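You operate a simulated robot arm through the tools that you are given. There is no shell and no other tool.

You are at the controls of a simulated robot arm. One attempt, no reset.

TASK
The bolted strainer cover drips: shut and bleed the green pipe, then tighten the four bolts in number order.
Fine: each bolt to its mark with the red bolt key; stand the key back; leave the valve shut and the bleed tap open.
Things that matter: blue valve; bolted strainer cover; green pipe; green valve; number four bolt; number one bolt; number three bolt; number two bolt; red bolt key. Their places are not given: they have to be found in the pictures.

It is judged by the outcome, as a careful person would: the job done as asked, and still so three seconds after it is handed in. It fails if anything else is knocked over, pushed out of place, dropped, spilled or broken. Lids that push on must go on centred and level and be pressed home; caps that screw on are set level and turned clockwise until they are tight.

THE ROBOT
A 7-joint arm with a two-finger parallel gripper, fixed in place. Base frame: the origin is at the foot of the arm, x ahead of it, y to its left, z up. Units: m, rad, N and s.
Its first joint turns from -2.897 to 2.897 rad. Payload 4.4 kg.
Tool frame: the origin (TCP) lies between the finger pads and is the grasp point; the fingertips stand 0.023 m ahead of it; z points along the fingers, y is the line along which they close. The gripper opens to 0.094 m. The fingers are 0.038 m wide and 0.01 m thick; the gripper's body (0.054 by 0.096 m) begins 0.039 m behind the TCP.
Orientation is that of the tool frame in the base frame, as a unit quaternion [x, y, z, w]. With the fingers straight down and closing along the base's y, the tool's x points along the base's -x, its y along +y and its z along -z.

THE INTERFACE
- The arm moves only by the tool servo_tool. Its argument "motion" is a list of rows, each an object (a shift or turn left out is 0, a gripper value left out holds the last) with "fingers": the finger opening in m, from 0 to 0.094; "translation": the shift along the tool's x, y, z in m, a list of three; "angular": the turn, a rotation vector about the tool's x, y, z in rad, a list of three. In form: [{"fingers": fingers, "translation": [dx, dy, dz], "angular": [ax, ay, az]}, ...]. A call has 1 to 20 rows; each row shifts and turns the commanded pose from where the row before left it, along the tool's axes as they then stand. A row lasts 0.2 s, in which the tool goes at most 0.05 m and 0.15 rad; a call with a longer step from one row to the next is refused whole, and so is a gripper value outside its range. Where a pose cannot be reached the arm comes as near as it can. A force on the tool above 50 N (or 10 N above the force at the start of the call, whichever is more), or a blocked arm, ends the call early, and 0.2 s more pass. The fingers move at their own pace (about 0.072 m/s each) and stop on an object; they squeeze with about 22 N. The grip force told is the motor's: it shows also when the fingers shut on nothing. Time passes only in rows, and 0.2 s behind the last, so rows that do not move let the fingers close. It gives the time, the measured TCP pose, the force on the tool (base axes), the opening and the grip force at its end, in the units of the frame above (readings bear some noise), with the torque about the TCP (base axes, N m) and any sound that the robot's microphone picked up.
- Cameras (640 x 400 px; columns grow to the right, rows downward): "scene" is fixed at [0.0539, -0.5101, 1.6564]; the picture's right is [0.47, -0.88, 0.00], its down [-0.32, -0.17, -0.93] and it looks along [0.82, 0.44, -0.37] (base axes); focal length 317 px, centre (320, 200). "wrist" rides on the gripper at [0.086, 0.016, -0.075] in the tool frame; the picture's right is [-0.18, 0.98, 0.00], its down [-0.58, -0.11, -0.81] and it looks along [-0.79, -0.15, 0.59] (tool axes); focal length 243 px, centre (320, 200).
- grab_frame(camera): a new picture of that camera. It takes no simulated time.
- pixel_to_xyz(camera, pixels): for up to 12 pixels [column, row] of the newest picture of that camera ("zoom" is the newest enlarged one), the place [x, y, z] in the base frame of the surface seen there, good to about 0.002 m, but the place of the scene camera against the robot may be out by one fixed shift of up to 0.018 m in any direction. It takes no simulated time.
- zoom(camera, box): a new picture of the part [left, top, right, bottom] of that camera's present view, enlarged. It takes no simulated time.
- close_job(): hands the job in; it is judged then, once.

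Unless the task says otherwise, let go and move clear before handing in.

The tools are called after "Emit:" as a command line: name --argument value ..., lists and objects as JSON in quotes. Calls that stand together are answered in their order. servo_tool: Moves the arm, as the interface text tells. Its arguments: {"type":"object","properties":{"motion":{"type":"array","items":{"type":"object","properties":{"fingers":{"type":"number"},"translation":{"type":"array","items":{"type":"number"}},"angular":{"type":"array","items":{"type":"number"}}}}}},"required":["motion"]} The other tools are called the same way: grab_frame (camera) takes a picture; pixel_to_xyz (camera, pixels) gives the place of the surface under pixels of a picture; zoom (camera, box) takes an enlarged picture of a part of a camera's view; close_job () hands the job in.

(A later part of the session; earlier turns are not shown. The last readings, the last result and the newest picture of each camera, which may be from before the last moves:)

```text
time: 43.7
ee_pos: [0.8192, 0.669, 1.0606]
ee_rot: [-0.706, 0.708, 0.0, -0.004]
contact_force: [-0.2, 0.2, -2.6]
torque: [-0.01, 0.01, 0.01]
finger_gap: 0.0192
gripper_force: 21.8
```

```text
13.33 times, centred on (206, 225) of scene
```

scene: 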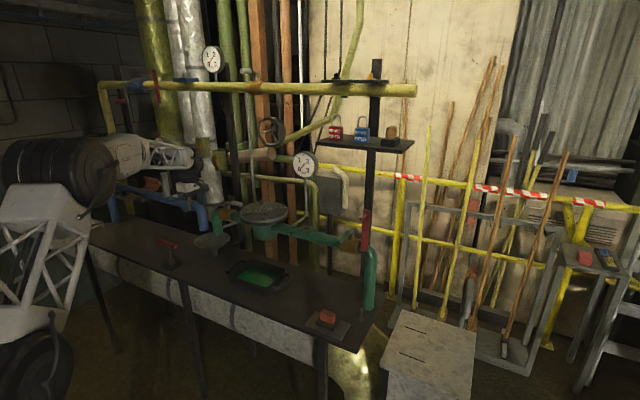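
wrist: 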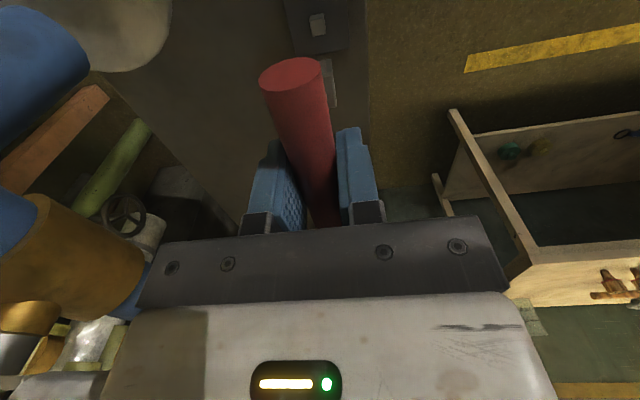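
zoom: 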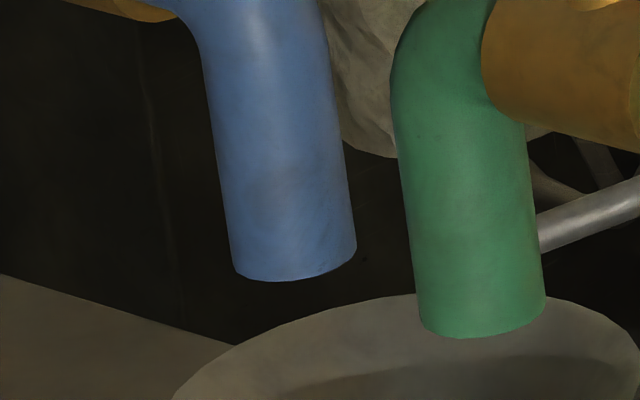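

Peg centre is (0.820,0.669), plate top z 0.852, so the key's socket bottom is ~0.106 below the TCP. I carry the key up and over to in front of bolt 1 and yaw to 75°.

Emit:
servo_tool --motion '[{"fingers": 0.0, "translation": [0, 0.002, -0.048]}, {"translation": [0, 0.002, -0.048]}, {"translation": [0, 0.002, -0.048]}, {"translation": [0, 0.002, -0.048]}, {"translation": [0, 0.002, -0.048]}, {"translation": [0.0411, 0.001, 0]}, {"translation": [0.0411, 0.001, 0]}, {"translation": [0.0411, 0.001, 0]}, {"translation": [0.0411, 0.001, 0]}, {"translation": [0.0411, 0.001, 0]}, {"translation": [0.0411, 0.001, 0]}, {"translation": [0.0411, 0.001, 0]}, {"translation": [0.0411, 0.001, 0]}, {"translation": [0.0411, 0.001, 0]}, {"angular": [0, 0, 0.131]}, {"angular": [0, 0, 0.131]}]'

Emit:
grab_frame --camera "wrist"

Emit:
grab_frame --camera "scene"

```text
time: 47.1
ee_pos: [0.8005, 0.2993, 1.3046]
ee_rot: [-0.606, 0.796, 0.0, -0.002]
contact_force: [-0.1, 1.1, -1.7]
torque: [0.0, -0.02, -0.02]
finger_gap: 0.0194
gripper_force: 21.9
```

```text
taken
```

wrist: 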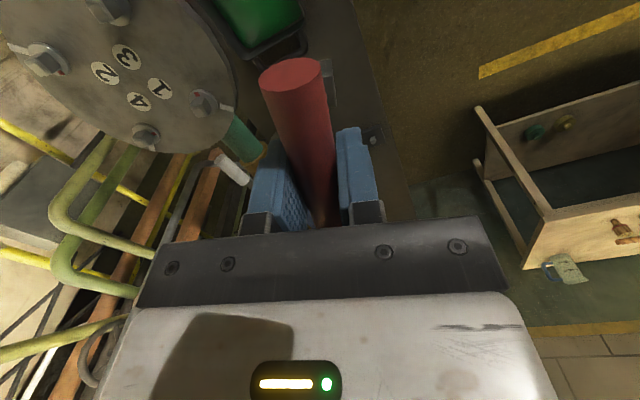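

```text
taken
```

scene: 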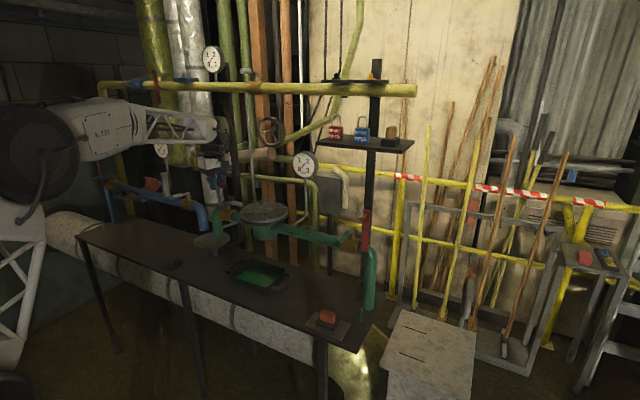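

Yaw is 74.6° and the key hangs straight. The cover is visible from another angle, so I zoom in on bolt 1 to measure its head corners.

Emit:
zoom --camera "wrist" --box '[180, 80, 244, 120]'

Emit:
zoom --camera "wrist" --box '[0, 0, 256, 160]'

Emit:
zoom --camera "wrist" --box '[250, 40, 410, 140]'

```text
10.00 times, centred on (212, 100) of wrist
```

zoom: 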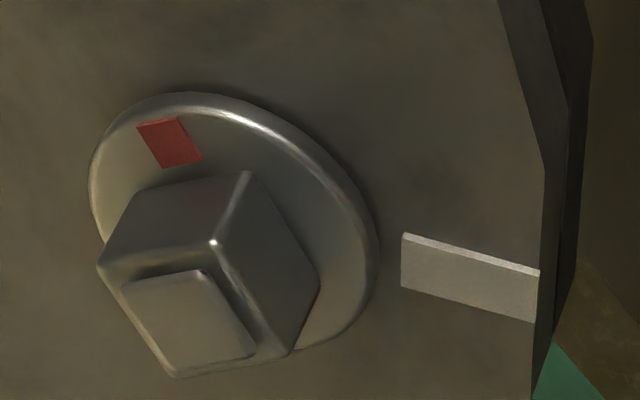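

```text
2.50 times, centred on (128, 80) of wrist
```

zoom: 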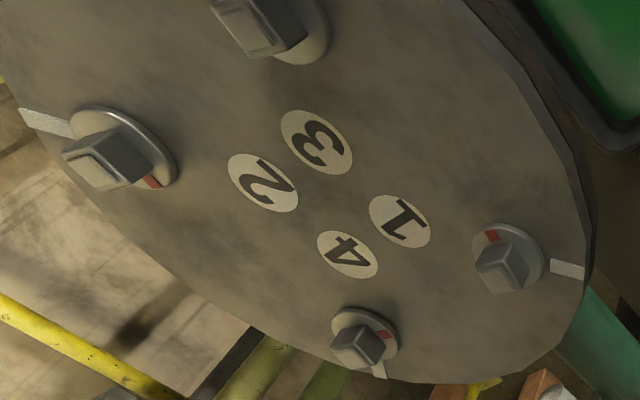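

```text
4.00 times, centred on (330, 90) of wrist
```

zoom: 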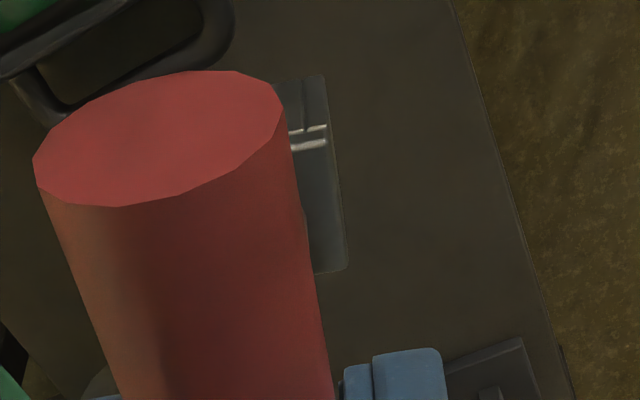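

Emit:
pixel_to_xyz --camera "wrist" --pixels '[[190.2, 106.8], [201.3, 104.8], [208.0, 115.2], [197.5, 117.0], [199.3, 111], [197, 94.2], [220.2, 106.2], [232, 109.0], [142.8, 137.2], [154, 134], [36.8, 68], [60.8, 72.8]]'

Emit:
pixel_to_xyz --camera "wrist" --pixels '[[331, 75], [331, 85], [333, 95], [334, 105], [325, 75], [328, 88], [300, 75], [280, 80]]'

```text
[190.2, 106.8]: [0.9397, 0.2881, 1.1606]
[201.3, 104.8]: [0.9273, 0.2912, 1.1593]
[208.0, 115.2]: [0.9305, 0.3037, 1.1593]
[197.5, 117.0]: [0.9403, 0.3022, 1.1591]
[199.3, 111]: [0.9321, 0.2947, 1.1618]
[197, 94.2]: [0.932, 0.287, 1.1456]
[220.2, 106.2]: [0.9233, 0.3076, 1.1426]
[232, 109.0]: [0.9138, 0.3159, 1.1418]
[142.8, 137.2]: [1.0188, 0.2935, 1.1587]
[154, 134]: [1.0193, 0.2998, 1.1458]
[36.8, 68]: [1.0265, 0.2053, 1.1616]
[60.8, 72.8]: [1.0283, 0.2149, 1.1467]
```

```text
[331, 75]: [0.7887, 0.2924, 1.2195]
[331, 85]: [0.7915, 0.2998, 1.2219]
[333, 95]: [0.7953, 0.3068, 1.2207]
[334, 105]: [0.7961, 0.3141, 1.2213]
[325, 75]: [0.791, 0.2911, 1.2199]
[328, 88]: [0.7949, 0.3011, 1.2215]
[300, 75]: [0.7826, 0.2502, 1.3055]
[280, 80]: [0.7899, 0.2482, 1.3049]
```

Bolt 1's head centre is (0.9345,0.2963) at about -13°…-15°, tick at 255°, line at 135°. The key matches with yaw ≈75°. I move the key over bolt 1 at a safe height.

Emit:
servo_tool --motion '[{"fingers": 0.0, "translation": [-0.0104, -0.0433, 0]}, {"translation": [-0.0104, -0.0433, 0]}, {"translation": [-0.0104, -0.0433, 0]}, {"translation": [0, 0, 0]}]'

Emit:
grab_frame --camera "wrist"

Emit:
zoom --camera "wrist" --box '[250, 20, 410, 140]'

Emit:
zoom --camera "scene" --box '[220, 160, 300, 230]'

```text
time: 48.1
ee_pos: [0.932, 0.2945, 1.3031]
ee_rot: [-0.608, 0.794, 0.0, -0.003]
contact_force: [0.7, 0.3, -2.1]
torque: [-0.03, 0.0, 0.0]
finger_gap: 0.0193
gripper_force: 21.9
```

```text
taken
```

wrist: 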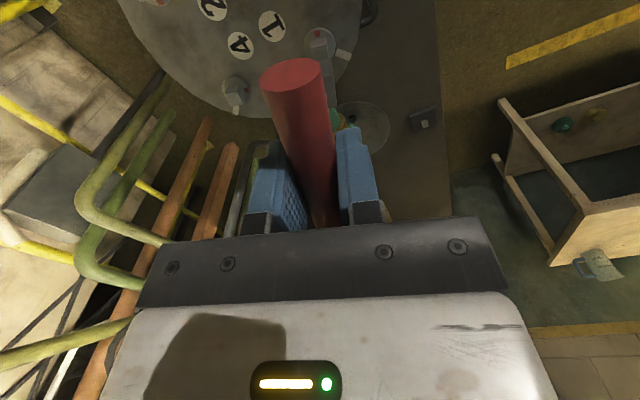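

```text
3.33 times, centred on (330, 80) of wrist
```

zoom: 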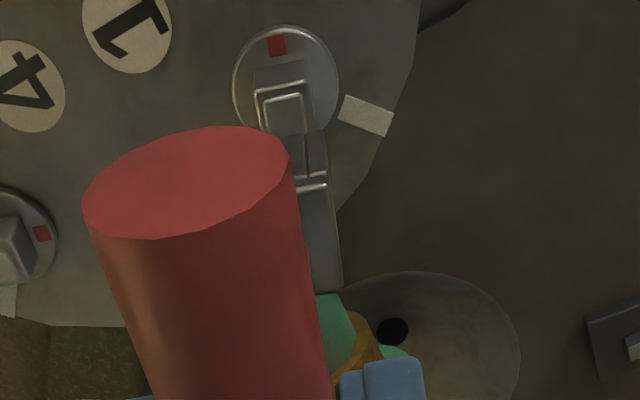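

```text
5.71 times, centred on (260, 195) of scene
```

zoom: 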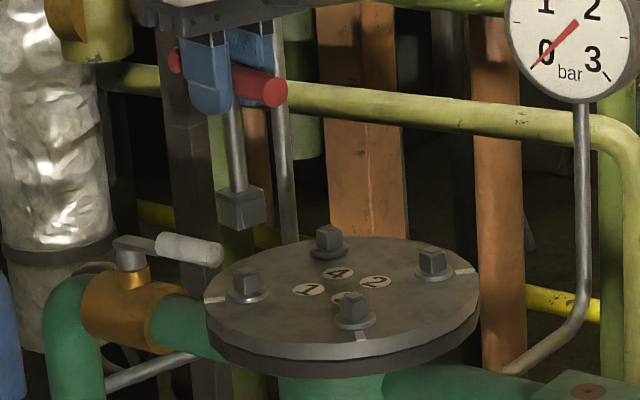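

The socket (scene zoom (240,205)) hangs over bolt 1 with edges parallel to the head's. I measure the socket's top face to work out the key axis against the bolt.

Emit:
pixel_to_xyz --camera "wrist" --pixels '[[326, 72], [327, 75], [327, 77], [328, 80], [330, 85], [331, 90], [332, 95], [333, 100], [333, 104], [334, 106], [334, 108], [331, 100]]'

Emit:
pixel_to_xyz --camera "scene" --pixels '[[246, 196], [244, 197], [248, 197], [246, 193], [249, 196]]'

Emit:
zoom --camera "scene" --box '[230, 185, 270, 220]'

```text
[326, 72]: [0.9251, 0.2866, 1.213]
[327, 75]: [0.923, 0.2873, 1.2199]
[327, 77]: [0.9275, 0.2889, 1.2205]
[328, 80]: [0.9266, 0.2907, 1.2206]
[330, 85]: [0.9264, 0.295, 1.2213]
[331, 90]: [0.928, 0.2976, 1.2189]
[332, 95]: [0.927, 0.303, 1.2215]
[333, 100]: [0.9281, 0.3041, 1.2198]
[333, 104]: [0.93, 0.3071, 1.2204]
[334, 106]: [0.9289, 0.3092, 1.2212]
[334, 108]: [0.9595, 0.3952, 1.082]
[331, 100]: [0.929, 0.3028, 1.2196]
```

```text
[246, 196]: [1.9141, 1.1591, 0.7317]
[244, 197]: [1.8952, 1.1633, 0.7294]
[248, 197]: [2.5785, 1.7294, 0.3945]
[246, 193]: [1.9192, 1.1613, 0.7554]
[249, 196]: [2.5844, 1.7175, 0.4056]
```

```text
11.43 times, centred on (250, 202) of scene
```

zoom: 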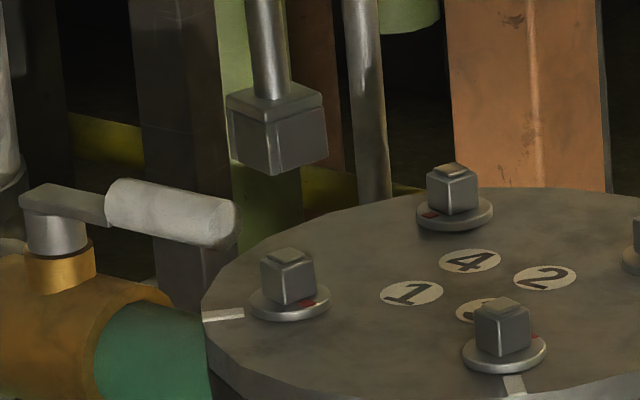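

Wrist and scene views agree that the key is within ~1 mm of bolt 1's axis. I lower slowly onto the head in small steps.

Emit:
servo_tool --motion '[{"fingers": 0.0, "translation": [0, 0, 0.01]}, {"translation": [0, 0, 0.01]}, {"translation": [0, 0, 0.01]}, {"translation": [0, 0, 0.004]}, {"translation": [0, 0, 0.002]}]'

Emit:
zoom --camera "scene" --box '[230, 185, 270, 220]'

Emit:
grab_frame --camera "wrist"

Emit:
zoom --camera "wrist" --box '[280, 10, 380, 120]'

```text
time: 49.3
ee_pos: [0.9321, 0.2942, 1.268]
ee_rot: [-0.607, 0.794, 0.0, -0.003]
contact_force: [-0.1, 0.1, -2.1]
torque: [-0.02, 0.02, 0.01]
finger_gap: 0.0191
gripper_force: 22.3
```

```text
11.43 times, centred on (250, 202) of scene
```

zoom: 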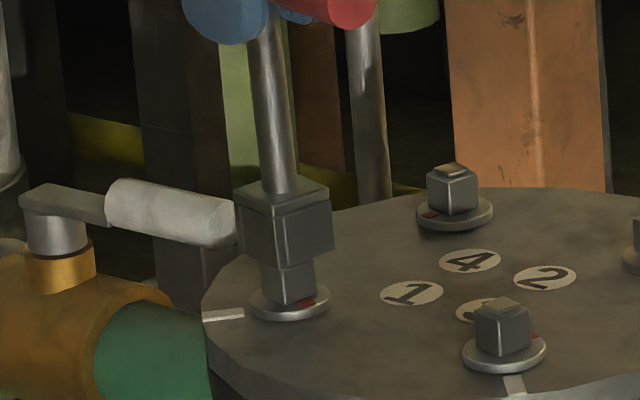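

```text
taken
```

wrist: 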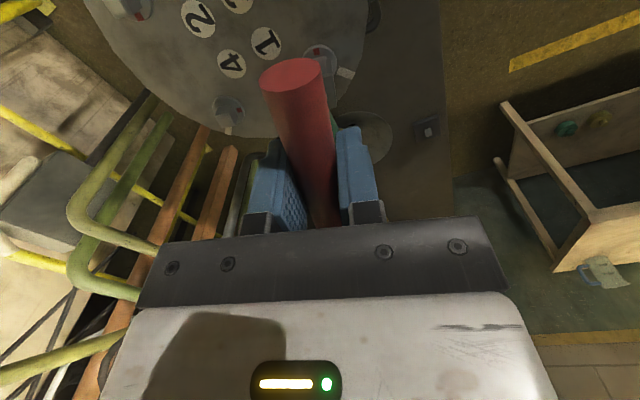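

```text
3.64 times, centred on (330, 65) of wrist
```

zoom: 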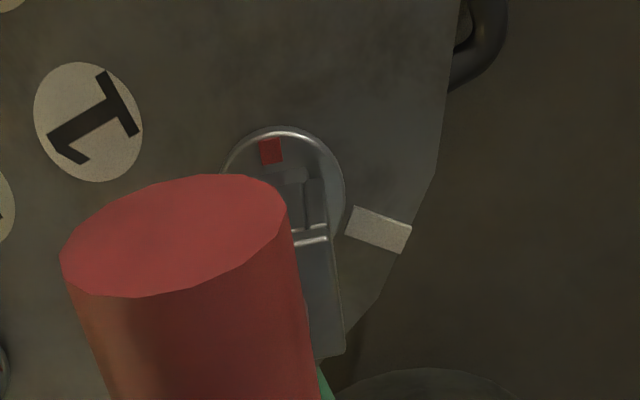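

The socket is right on top of the head with matching orientation. I continue down in 2–3 mm steps watching the force.

Emit:
servo_tool --motion '[{"fingers": 0.0, "translation": [0, 0, 0.003]}, {"translation": [0, 0, 0.003]}, {"translation": [0, 0, 0.003]}]'

Emit:
zoom --camera "scene" --box '[230, 185, 270, 220]'

```text
time: 50.1
ee_pos: [0.9337, 0.2942, 1.2594]
ee_rot: [-0.607, 0.794, -0.001, -0.004]
contact_force: [-1.3, -4.1, -0.2]
torque: [-0.54, 0.16, 0.02]
finger_gap: 0.0193
gripper_force: 21.9
```

```text
11.43 times, centred on (250, 202) of scene
```

zoom: 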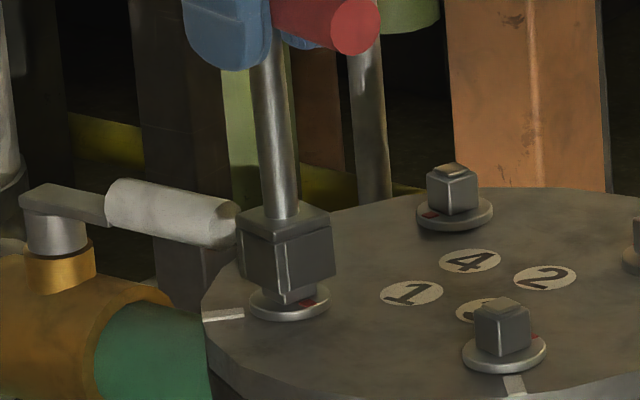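

The socket is engaging; a small side force (-4 N in y) says the key sits ~1 mm too far in +y. I correct that and go down to seat.

Emit:
servo_tool --motion '[{"fingers": 0.0, "translation": [0.001, 0, 0.0]}, {"translation": [0, 0, 0.003]}, {"translation": [0, 0, 0.002]}]'

Emit:
zoom --camera "scene" --box '[230, 185, 270, 220]'

```text
time: 50.9
ee_pos: [0.9342, 0.294, 1.2548]
ee_rot: [-0.608, 0.794, 0.0, -0.003]
contact_force: [-0.1, 0.0, -1.2]
torque: [0.0, 0.02, -0.02]
finger_gap: 0.0194
gripper_force: 22.3
```

```text
11.43 times, centred on (250, 202) of scene
```

zoom: 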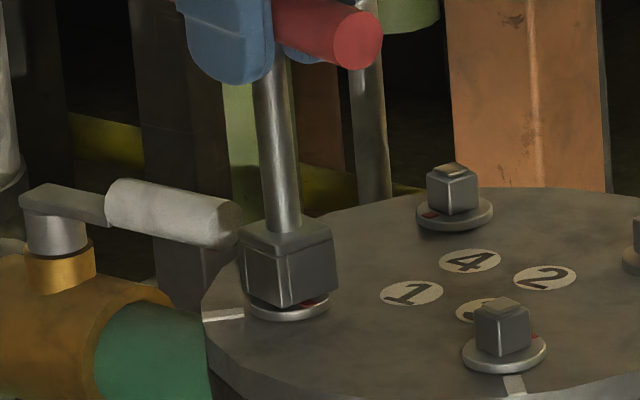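

Side forces are gone and the key is seated (z 1.255). I begin turning clockwise about the bolt axis, 40° first, and check torque and the tick.

Emit:
servo_tool --motion '[{"fingers": 0.0, "translation": [0, 0.0003, 0.0005], "angular": [0, 0, 0.14]}, {"translation": [0, 0.0003, 0], "angular": [0, 0, 0.14]}, {"translation": [0, 0.0003, 0], "angular": [0, 0, 0.14]}, {"translation": [0, 0.0003, 0], "angular": [0, 0, 0.14]}, {"translation": [0, 0.0003, 0], "angular": [0, 0, 0.14]}]'

Emit:
zoom --camera "scene" --box '[230, 185, 270, 220]'

Emit:
grab_frame --camera "wrist"

Emit:
zoom --camera "wrist" --box '[280, 10, 380, 120]'

```text
time: 52.1
ee_pos: [0.931, 0.2944, 1.2544]
ee_rot: [-0.297, 0.955, -0.003, -0.003]
contact_force: [3.3, 2.6, -3.9]
torque: [0.31, -0.44, 0.05]
finger_gap: 0.0194
gripper_force: 21.8
```

```text
11.43 times, centred on (250, 202) of scene
```

zoom: 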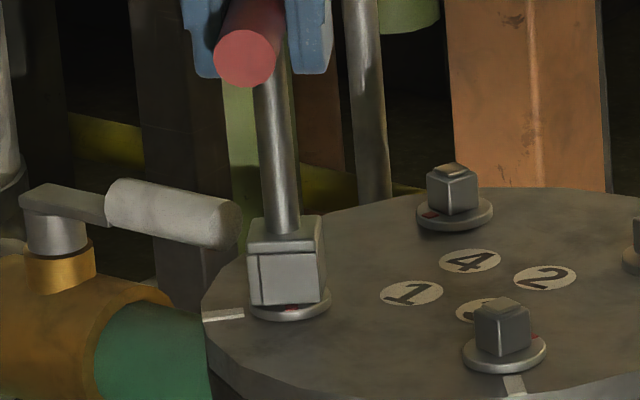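

```text
taken
```

wrist: 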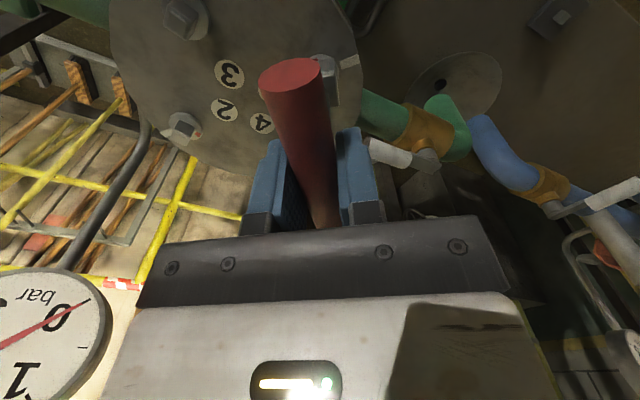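

```text
3.64 times, centred on (330, 65) of wrist
```

zoom: 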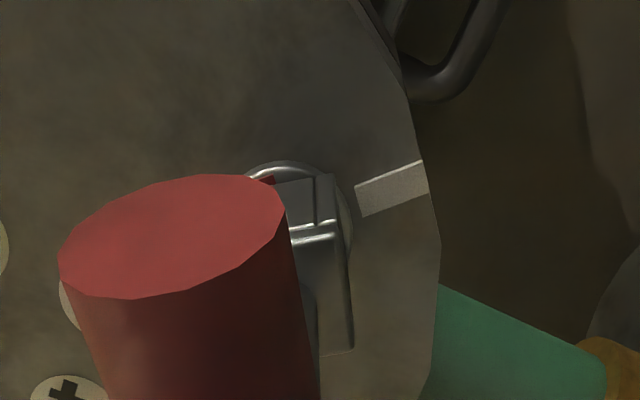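

The tick moves with the key, and torque is small. A slight side force suggests a ~1 mm recentring; I apply it and turn another 40°.

Emit:
servo_tool --motion '[{"fingers": 0.0, "translation": [-0.0012, 0.0, 0.0]}, {"translation": [0, 0.0002, 0], "angular": [0, 0, 0.14]}, {"translation": [0, 0.0002, 0], "angular": [0, 0, 0.14]}, {"translation": [0, 0.0002, 0], "angular": [0, 0, 0.14]}, {"translation": [0, 0.0002, 0], "angular": [0, 0, 0.14]}, {"translation": [0, 0.0002, 0], "angular": [0, 0, 0.14]}]'

Emit:
zoom --camera "scene" --box '[230, 185, 270, 220]'

Emit:
grab_frame --camera "wrist"

Emit:
zoom --camera "wrist" --box '[280, 10, 380, 120]'

```text
time: 53.5
ee_pos: [0.9321, 0.2963, 1.2547]
ee_rot: [0.048, 0.999, -0.003, -0.003]
contact_force: [0.0, 2.1, 0.4]
torque: [0.18, -0.1, 0.09]
finger_gap: 0.0191
gripper_force: 22.4
```

```text
11.43 times, centred on (250, 202) of scene
```

zoom: 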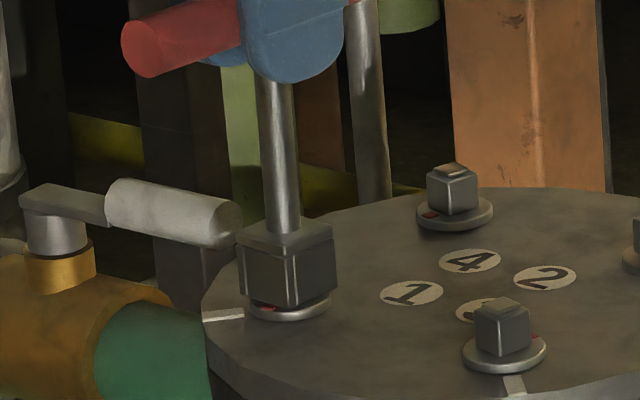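

```text
taken
```

wrist: 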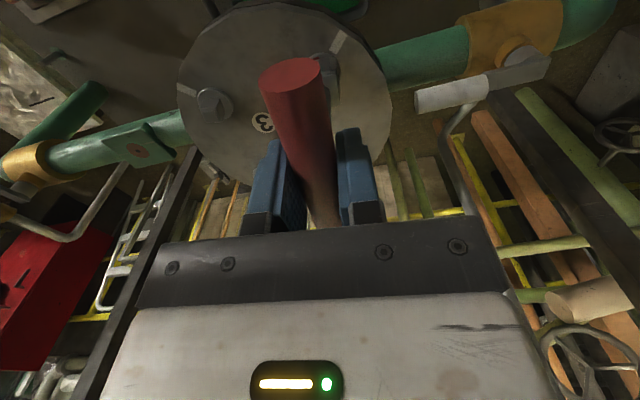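

```text
3.64 times, centred on (330, 65) of wrist
```

zoom: 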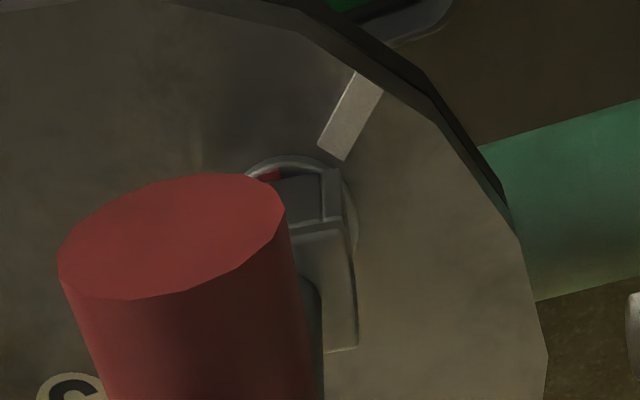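

80° turned with the tick following; torque still small. I turn about 39° more, then check alignment.

Emit:
servo_tool --motion '[{"fingers": 0.0, "translation": [-0.0005, 0.0006, 0], "angular": [0, 0, 0.135]}, {"translation": [0, 0.0002, 0], "angular": [0, 0, 0.135]}, {"translation": [0, 0.0002, 0], "angular": [0, 0, 0.135]}, {"translation": [0, 0.0002, 0], "angular": [0, 0, 0.135]}, {"translation": [0, 0.0002, 0], "angular": [0, 0, 0.135]}, {"translation": [0, 0, 0]}]'

Emit:
zoom --camera "scene" --box '[230, 185, 270, 220]'

Emit:
grab_frame --camera "wrist"

Emit:
zoom --camera "wrist" --box '[280, 10, 380, 120]'

```text
time: 54.9
ee_pos: [0.9332, 0.2971, 1.2539]
ee_rot: [0.375, 0.927, -0.003, -0.001]
contact_force: [-4.9, 5.2, 0.9]
torque: [0.47, 0.47, 0.02]
finger_gap: 0.0193
gripper_force: 22.2
```

```text
11.43 times, centred on (250, 202) of scene
```

zoom: 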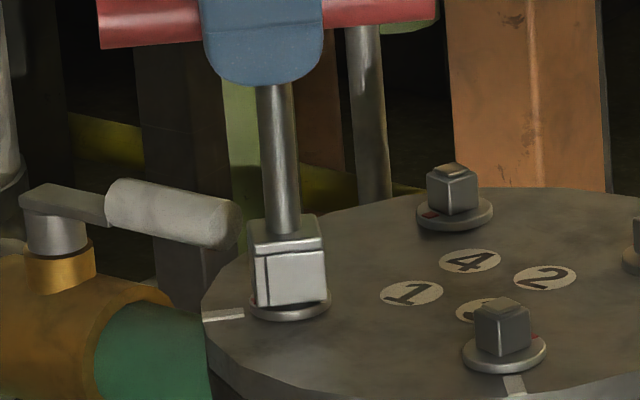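

```text
taken
```

wrist: 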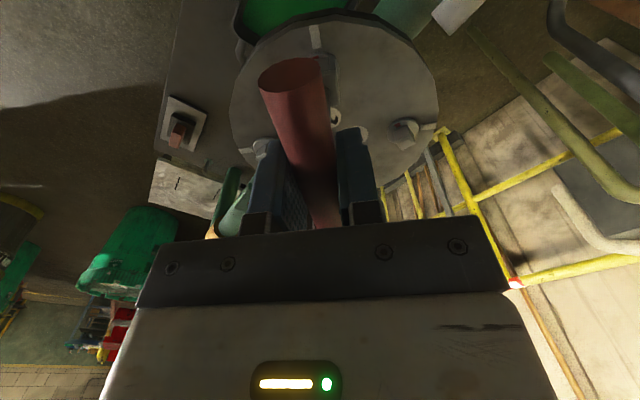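

```text
3.64 times, centred on (330, 65) of wrist
```

zoom: 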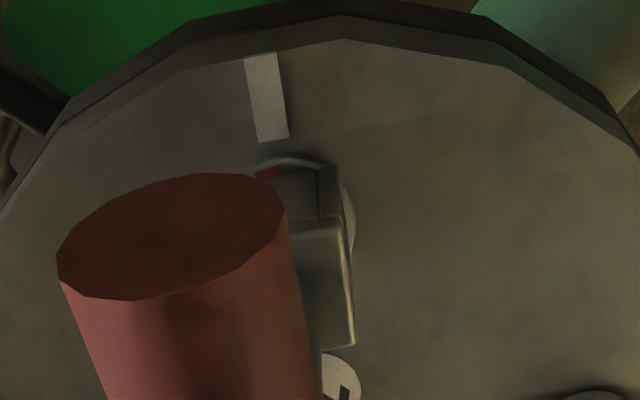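

Yaw is -44°; the tick is nearly at the white line. I relieve the side load and lift the key off to check the mark properly.

Emit:
servo_tool --motion '[{"fingers": 0.0, "translation": [0.0009, 0.0002, 0]}, {"translation": [0, 0, -0.01]}, {"translation": [0, 0, -0.01]}, {"translation": [0, 0, -0.015]}]'

Emit:
zoom --camera "scene" --box '[234, 195, 266, 220]'

Emit:
grab_frame --camera "wrist"

Emit:
zoom --camera "wrist" --box '[280, 0, 380, 120]'

```text
time: 55.9
ee_pos: [0.9332, 0.2982, 1.2902]
ee_rot: [0.375, 0.927, -0.004, -0.002]
contact_force: [0.1, -0.2, -1.3]
torque: [0.01, 0.02, -0.05]
finger_gap: 0.019
gripper_force: 21.8
```

```text
16.00 times, centred on (250, 208) of scene
```

zoom: 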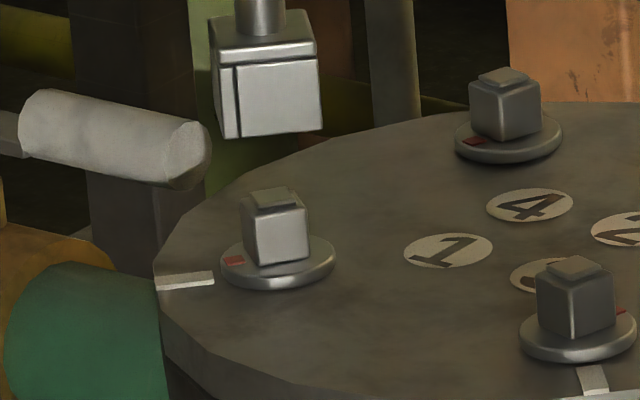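

```text
taken
```

wrist: 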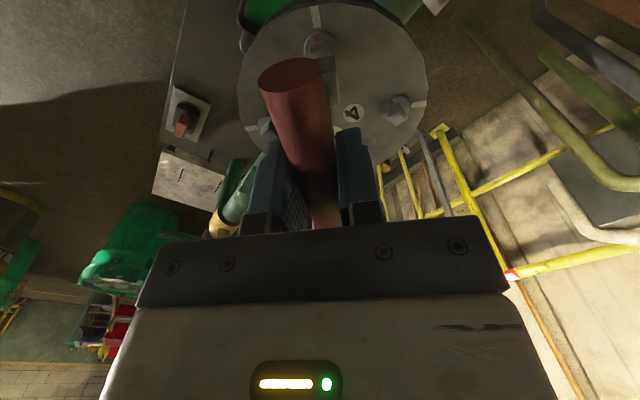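

```text
3.33 times, centred on (330, 60) of wrist
```

zoom: 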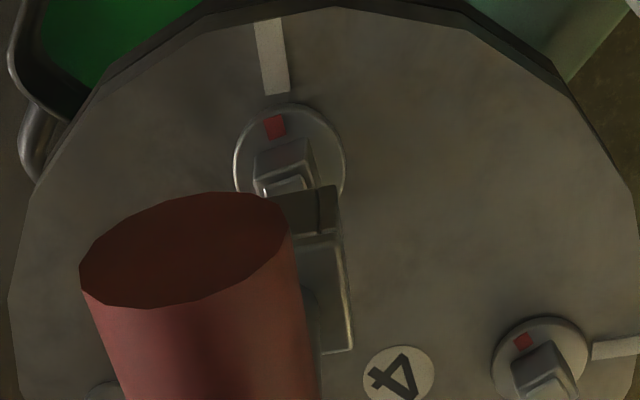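

The tick sits close to the line but looks a little short (counter-clockwise). I zoom in for a precise measurement.

Emit:
zoom --camera "wrist" --box '[296, 0, 344, 60]'

Emit:
pixel_to_xyz --camera "wrist" --pixels '[[316.5, 37.8], [316.5, 37], [315, 38], [318, 38], [314.3, 8], [315.2, 15], [316.5, 24], [320, 55], [310, 57], [294, 45], [327, 45], [313, 50]]'

```text
6.67 times, centred on (320, 30) of wrist
```

zoom: 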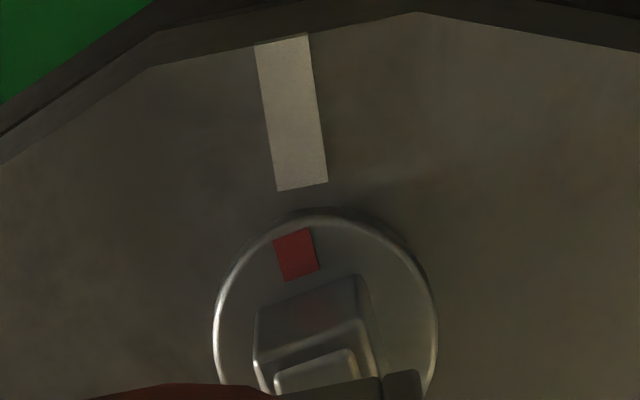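

```text
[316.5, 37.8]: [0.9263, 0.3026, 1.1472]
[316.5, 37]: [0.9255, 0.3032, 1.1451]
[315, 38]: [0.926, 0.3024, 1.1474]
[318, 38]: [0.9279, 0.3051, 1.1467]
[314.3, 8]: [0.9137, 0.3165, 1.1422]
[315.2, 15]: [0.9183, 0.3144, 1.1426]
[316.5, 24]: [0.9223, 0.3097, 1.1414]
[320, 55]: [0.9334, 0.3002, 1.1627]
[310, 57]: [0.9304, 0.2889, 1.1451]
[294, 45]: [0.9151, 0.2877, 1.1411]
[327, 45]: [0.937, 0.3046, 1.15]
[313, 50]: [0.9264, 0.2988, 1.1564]
```

The 3-D points give the tick at ~139° and the line at ~134°, so ~5° more clockwise is needed (socket play ~3°). I re-seat the key and turn a little further.

Emit:
servo_tool --motion '[{"fingers": 0.0, "translation": [0, 0, 0.015]}, {"translation": [0, 0, 0.01]}, {"translation": [0, 0, 0.01]}, {"translation": [0, 0, 0.0], "angular": [0, 0, 0.05]}, {"translation": [0, 0.0002, 0.0], "angular": [0, 0, 0.04]}, {"translation": [0, 0, 0]}]'

Emit:
zoom --camera "wrist" --box '[280, 0, 380, 120]'

```text
time: 57.3
ee_pos: [0.9317, 0.2981, 1.2538]
ee_rot: [0.416, 0.909, -0.004, -0.002]
contact_force: [-1.8, 1.1, -0.3]
torque: [0.12, 0.14, 0.02]
finger_gap: 0.0195
gripper_force: 21.7
```

```text
3.33 times, centred on (330, 60) of wrist
```

zoom: 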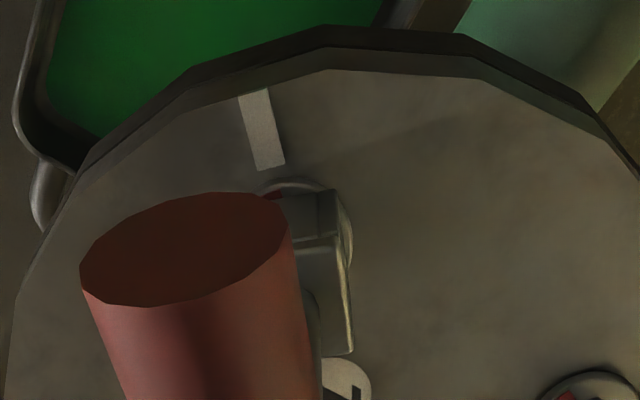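

Yaw is -49.2°. I lift off again and check the mark.

Emit:
servo_tool --motion '[{"fingers": 0.0, "translation": [0.0004, 0.0, 0]}, {"translation": [0, 0, -0.01]}, {"translation": [0, 0, -0.01]}, {"translation": [0, 0, -0.018]}]'

Emit:
grab_frame --camera "wrist"

Emit:
zoom --camera "wrist" --box '[296, 0, 344, 60]'

Emit:
zoom --camera "scene" --box '[234, 195, 266, 220]'

```text
time: 58.3
ee_pos: [0.9326, 0.2971, 1.2905]
ee_rot: [0.416, 0.909, -0.003, -0.002]
contact_force: [0.0, -0.5, -1.7]
torque: [-0.02, 0.01, -0.05]
finger_gap: 0.0189
gripper_force: 22.1
```

```text
taken
```

wrist: 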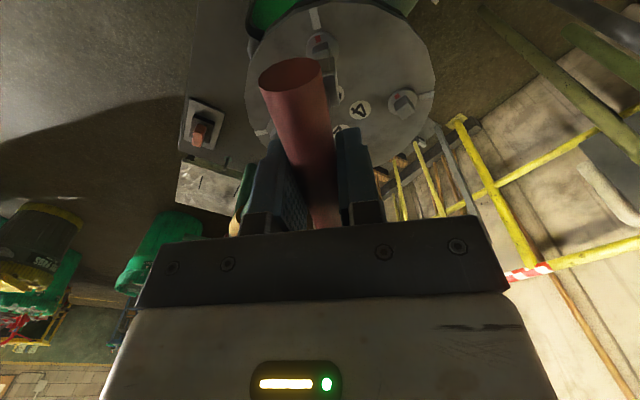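

```text
6.67 times, centred on (320, 30) of wrist
```

zoom: 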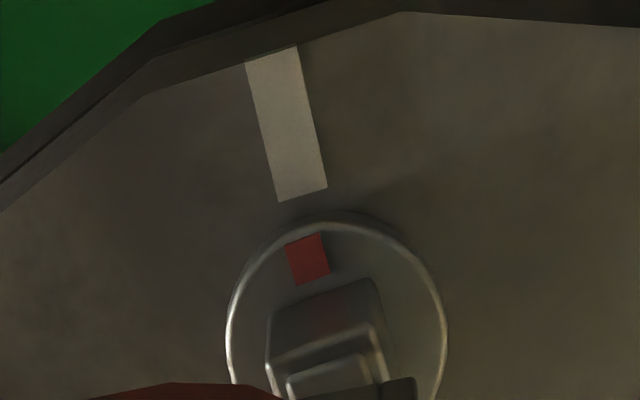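

```text
16.00 times, centred on (250, 208) of scene
```

zoom: 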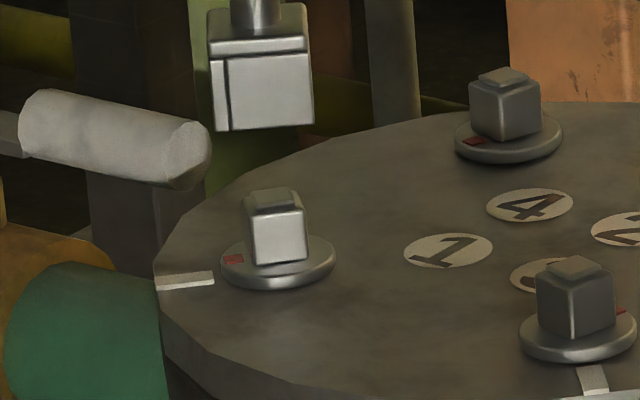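

The tick has moved closer. I measure tick, flange rim and line in 3-D to judge the remaining angle.

Emit:
zoom --camera "wrist" --box '[296, 0, 344, 60]'

Emit:
pixel_to_xyz --camera "zoom" --pixels '[[308, 259], [303, 245], [313, 275], [295, 255], [322, 262], [232, 330], [441, 330], [336, 217], [280, 100], [290, 140], [298, 180], [270, 62]]'

```text
6.67 times, centred on (320, 30) of wrist
```

zoom: 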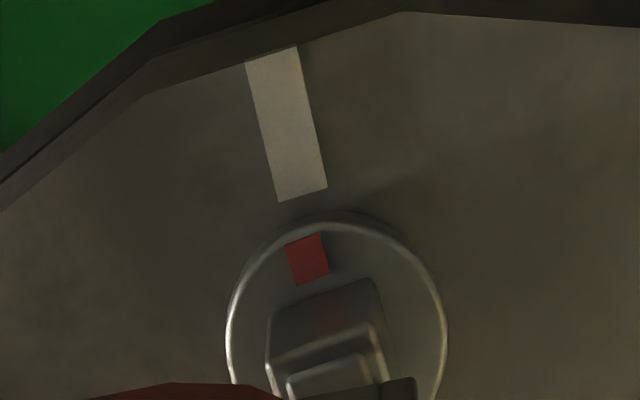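

```text
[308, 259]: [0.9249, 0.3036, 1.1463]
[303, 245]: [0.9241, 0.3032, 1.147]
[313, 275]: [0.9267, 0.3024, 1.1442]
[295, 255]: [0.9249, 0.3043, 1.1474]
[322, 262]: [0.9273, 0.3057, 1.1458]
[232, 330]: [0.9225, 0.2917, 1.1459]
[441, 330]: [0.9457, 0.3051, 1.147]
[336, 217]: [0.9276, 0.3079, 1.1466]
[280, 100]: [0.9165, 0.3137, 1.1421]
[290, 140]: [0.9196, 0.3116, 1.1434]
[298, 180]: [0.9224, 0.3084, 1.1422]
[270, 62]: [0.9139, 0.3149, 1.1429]
```

Ray geometry shows both axes meeting at the bolt centre: the tick is ~3.5° short of the line. I re-seat and turn 3.5–4° more.

Emit:
servo_tool --motion '[{"fingers": 0.0, "translation": [0, 0, 0.015]}, {"translation": [0, 0, 0.012]}, {"translation": [0, 0, 0.01]}, {"translation": [0, 0, 0.0], "angular": [0, 0, 0.035]}, {"translation": [0, 0.0, 0.0], "angular": [0, 0, 0.03]}, {"translation": [0, 0, 0]}, {"translation": [0, 0, -0.01]}, {"translation": [0, 0, -0.012]}, {"translation": [0, 0, -0.015]}]'

Emit:
grab_frame --camera "wrist"

Emit:
zoom --camera "wrist" --box '[296, 0, 344, 60]'

```text
time: 60.3
ee_pos: [0.9332, 0.2979, 1.2924]
ee_rot: [0.446, 0.895, -0.004, -0.002]
contact_force: [0.4, 0.7, -1.4]
torque: [-0.01, 0.03, 0.01]
finger_gap: 0.0195
gripper_force: 21.3
```

```text
taken
```

wrist: 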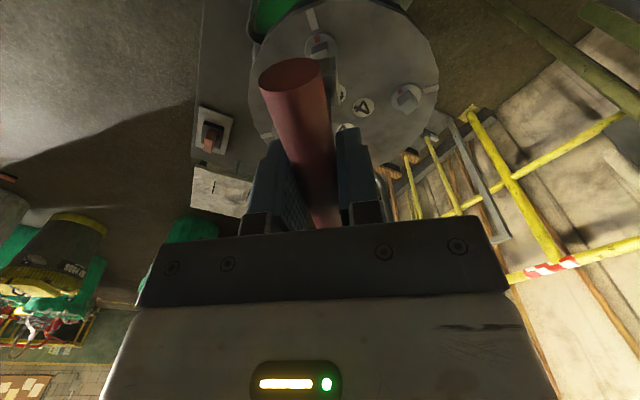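

```text
6.67 times, centred on (320, 30) of wrist
```

zoom: 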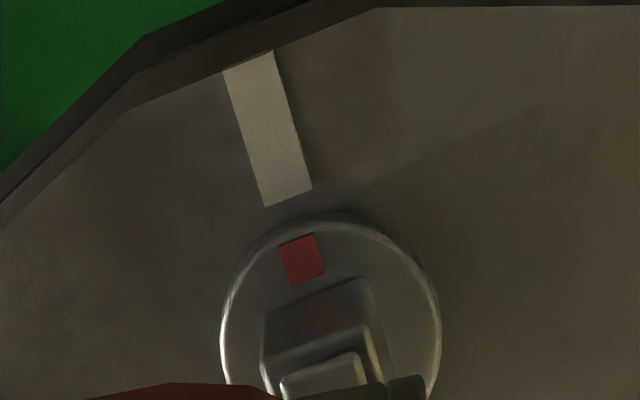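

Now tick and line agree within ~1°: bolt 1 is at its mark. I raise a little and rotate back to yaw 75° for bolt 2.

Emit:
servo_tool --motion '[{"fingers": 0.0, "translation": [0, 0, -0.015]}, {"angular": [0, 0, -0.1396]}, {"angular": [0, 0, -0.1396]}, {"angular": [0, 0, -0.1396]}, {"angular": [0, 0, -0.1396]}, {"angular": [0, 0, -0.1396]}, {"angular": [0, 0, -0.1396]}, {"angular": [0, 0, -0.1396]}, {"angular": [0, 0, -0.1396]}, {"angular": [0, 0, -0.1396]}, {"angular": [0, 0, -0.1396]}, {"angular": [0, 0, -0.1396]}, {"angular": [0, 0, -0.1396]}, {"angular": [0, 0, -0.1396]}, {"angular": [0, 0, -0.1396]}, {"angular": [0, 0, -0.1396]}, {"angular": [0, 0, -0.1396]}]'

Emit:
grab_frame --camera "wrist"

Emit:
zoom --camera "scene" --box '[230, 185, 290, 225]'

```text
time: 63.9
ee_pos: [0.9332, 0.2974, 1.3075]
ee_rot: [-0.61, 0.793, 0.0, -0.003]
contact_force: [0.0, 0.7, -1.2]
torque: [0.02, 0.03, 0.03]
finger_gap: 0.0192
gripper_force: 22.0
```

```text
taken
```

wrist: 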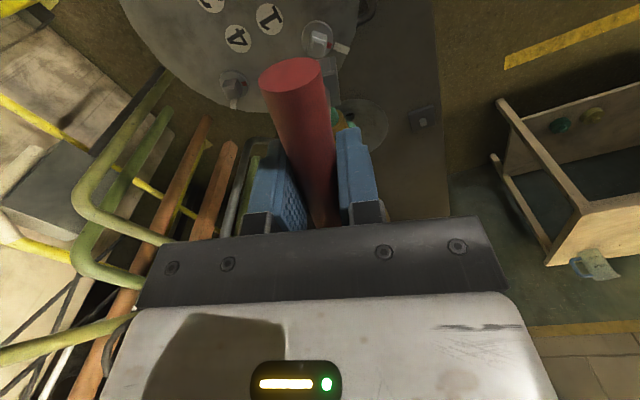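

```text
10.00 times, centred on (260, 205) of scene
```

zoom: 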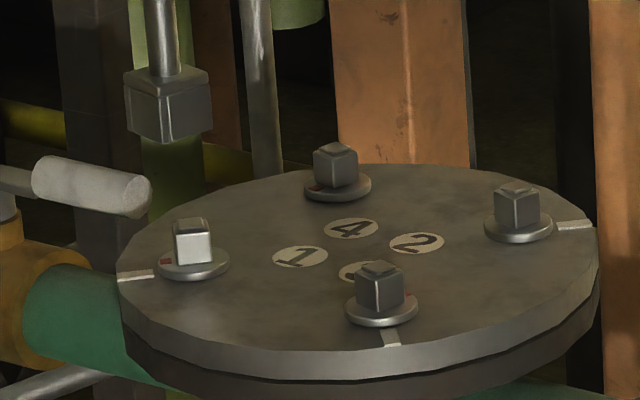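

From this angle bolt 1's mark is visible at wrist (318,40); I double-check it before going to bolt 2.

Emit:
zoom --camera "wrist" --box '[292, 10, 372, 70]'

Emit:
zoom --camera "scene" --box '[240, 203, 256, 217]'

```text
6.67 times, centred on (332, 40) of wrist
```

zoom: 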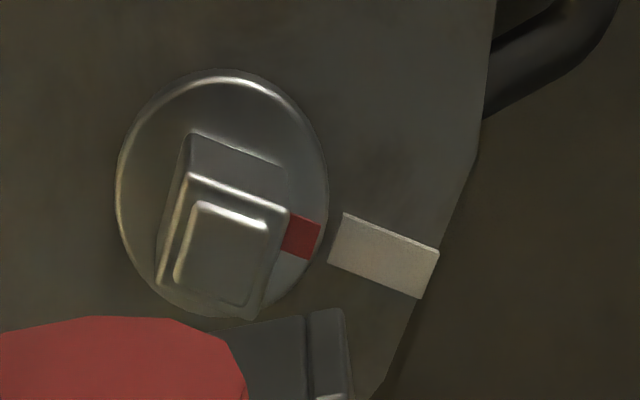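

```text
16.00 times, centred on (248, 210) of scene
```

zoom: 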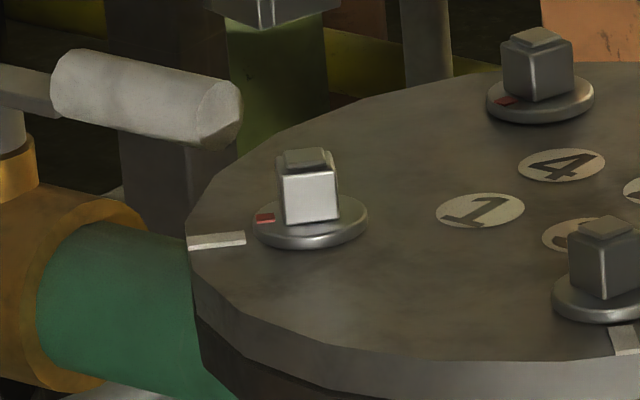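

Bolt 1's tick and line are collinear. I carry the key over to bolt 2 at (1.0258,0.2046).

Emit:
servo_tool --motion '[{"fingers": 0.0, "translation": [0.0227, -0.0378, 0]}, {"translation": [0.0227, -0.0378, 0]}, {"translation": [0.0227, -0.0378, 0]}, {"translation": [0, 0, 0]}]'

Emit:
grab_frame --camera "wrist"

Emit:
zoom --camera "wrist" --box '[284, 0, 380, 120]'

Emit:
zoom --camera "scene" --box '[250, 180, 300, 220]'

```text
time: 64.9
ee_pos: [1.0242, 0.2039, 1.306]
ee_rot: [-0.609, 0.793, 0.0, -0.002]
contact_force: [-0.2, 0.0, -2.1]
torque: [0.01, -0.01, -0.01]
finger_gap: 0.0195
gripper_force: 22.3
```

```text
taken
```

wrist: 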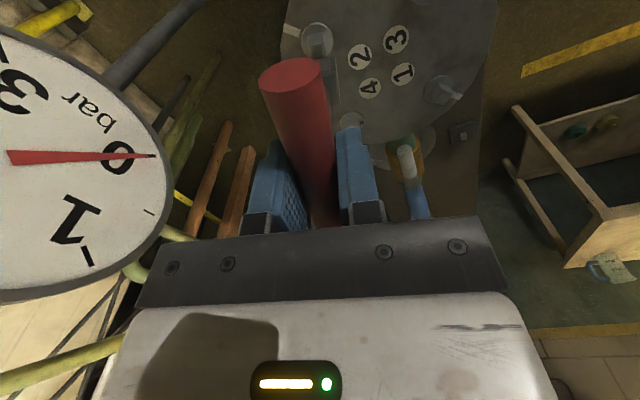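

```text
3.33 times, centred on (332, 60) of wrist
```

zoom: 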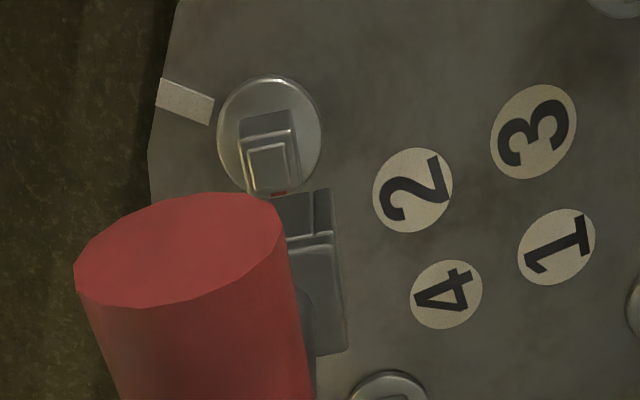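

```text
10.00 times, centred on (275, 200) of scene
```

zoom: 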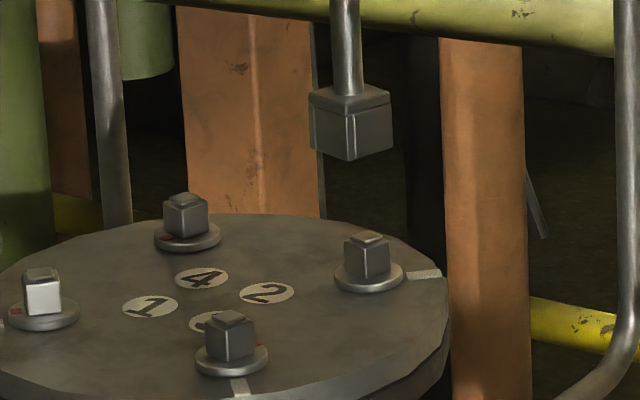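

The scene view shows the socket ~4–5 mm left of bolt 2 (socket col 350 vs expected 362). The wrist ray estimate gives the same correction, about (+1.3,-4.1) mm. I zoom in to refine.

Emit:
zoom --camera "wrist" --box '[296, 16, 344, 76]'

Emit:
zoom --camera "scene" --box '[268, 188, 292, 212]'

```text
6.67 times, centred on (320, 46) of wrist
```

zoom: 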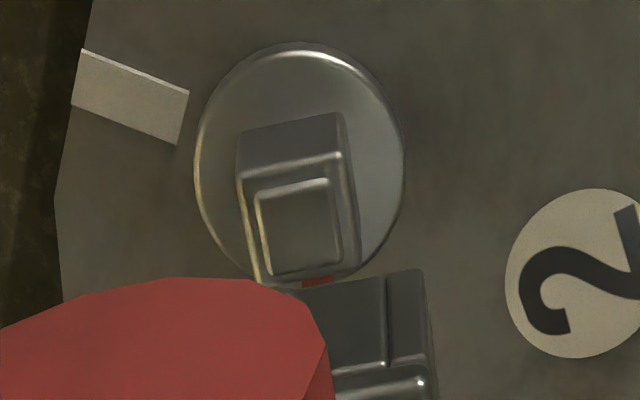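

```text
16.00 times, centred on (280, 200) of scene
```

zoom: 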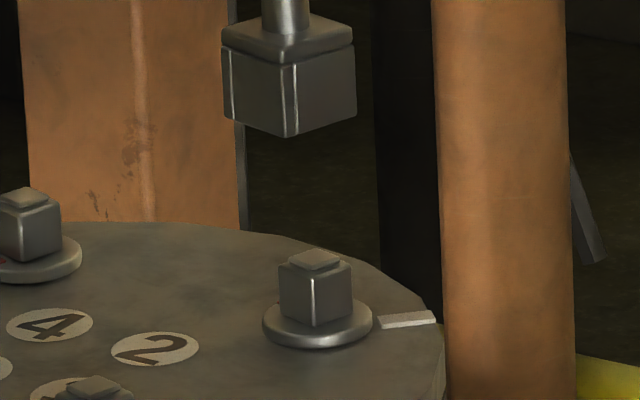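

Both views agree: the key must shift by about tool (+3.8,-2.7) mm. I apply that, go down to just above the head and check again.

Emit:
servo_tool --motion '[{"fingers": 0.0, "translation": [0.0038, -0.0027, 0]}, {"translation": [0, 0, 0.012]}, {"translation": [0, 0, 0.012]}, {"translation": [0, 0, 0.008]}, {"translation": [0, 0, 0]}]'

Emit:
zoom --camera "scene" --box '[268, 188, 292, 212]'

Emit:
grab_frame --camera "wrist"

Emit:
zoom --camera "wrist" --box '[296, 16, 344, 76]'

```text
time: 66.1
ee_pos: [1.0253, 0.1978, 1.2748]
ee_rot: [-0.609, 0.794, 0.0, -0.003]
contact_force: [-0.2, 0.4, -2.1]
torque: [0.01, 0.02, 0.01]
finger_gap: 0.0192
gripper_force: 21.5
```

```text
16.00 times, centred on (280, 200) of scene
```

zoom: 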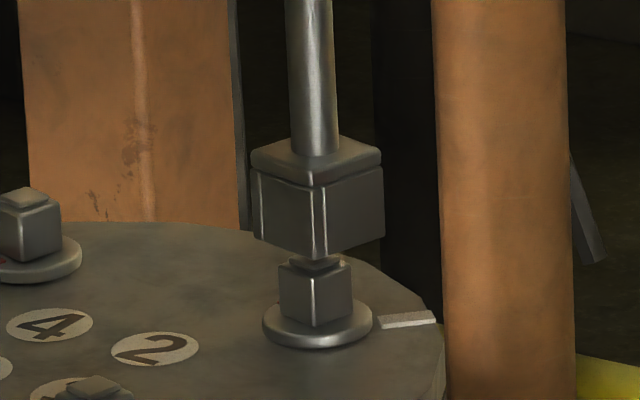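

```text
taken
```

wrist: 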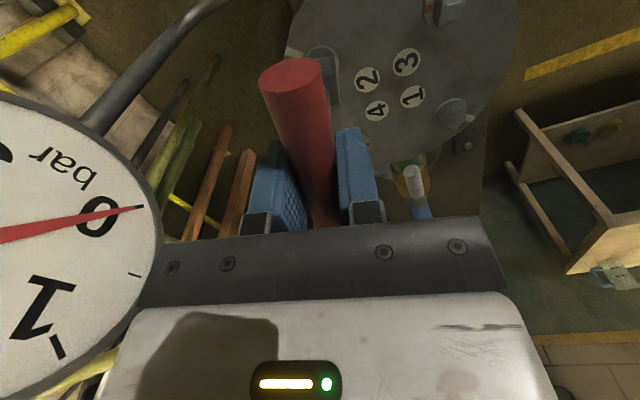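

```text
6.67 times, centred on (320, 46) of wrist
```

zoom: 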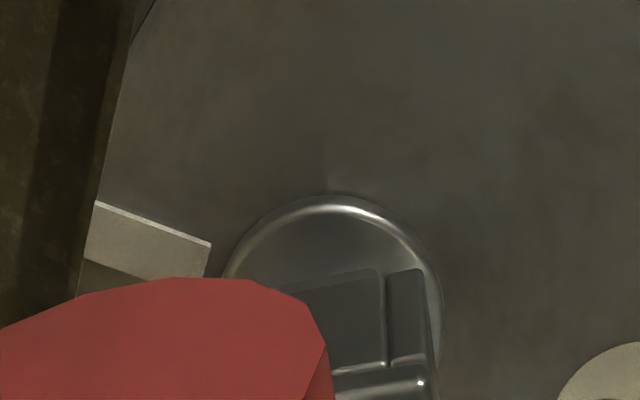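

The offset pattern now matches that of bolt 1 when it seated without side force. I descend gently onto bolt 2.

Emit:
servo_tool --motion '[{"fingers": 0.0, "translation": [0, 0, 0.006]}, {"translation": [0, 0, 0.004]}, {"translation": [0, 0, 0.003]}, {"translation": [0, 0, 0.003]}]'

Emit:
zoom --camera "scene" --box '[268, 188, 292, 212]'

```text
time: 67.1
ee_pos: [1.0272, 0.1992, 1.2587]
ee_rot: [-0.608, 0.794, 0.0, -0.003]
contact_force: [0.5, 2.4, -1.2]
torque: [0.17, -0.01, -0.02]
finger_gap: 0.0195
gripper_force: 22.0
```

```text
16.00 times, centred on (280, 200) of scene
```

zoom: 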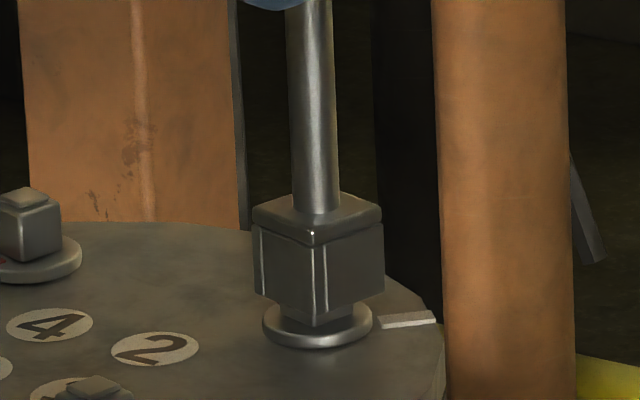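

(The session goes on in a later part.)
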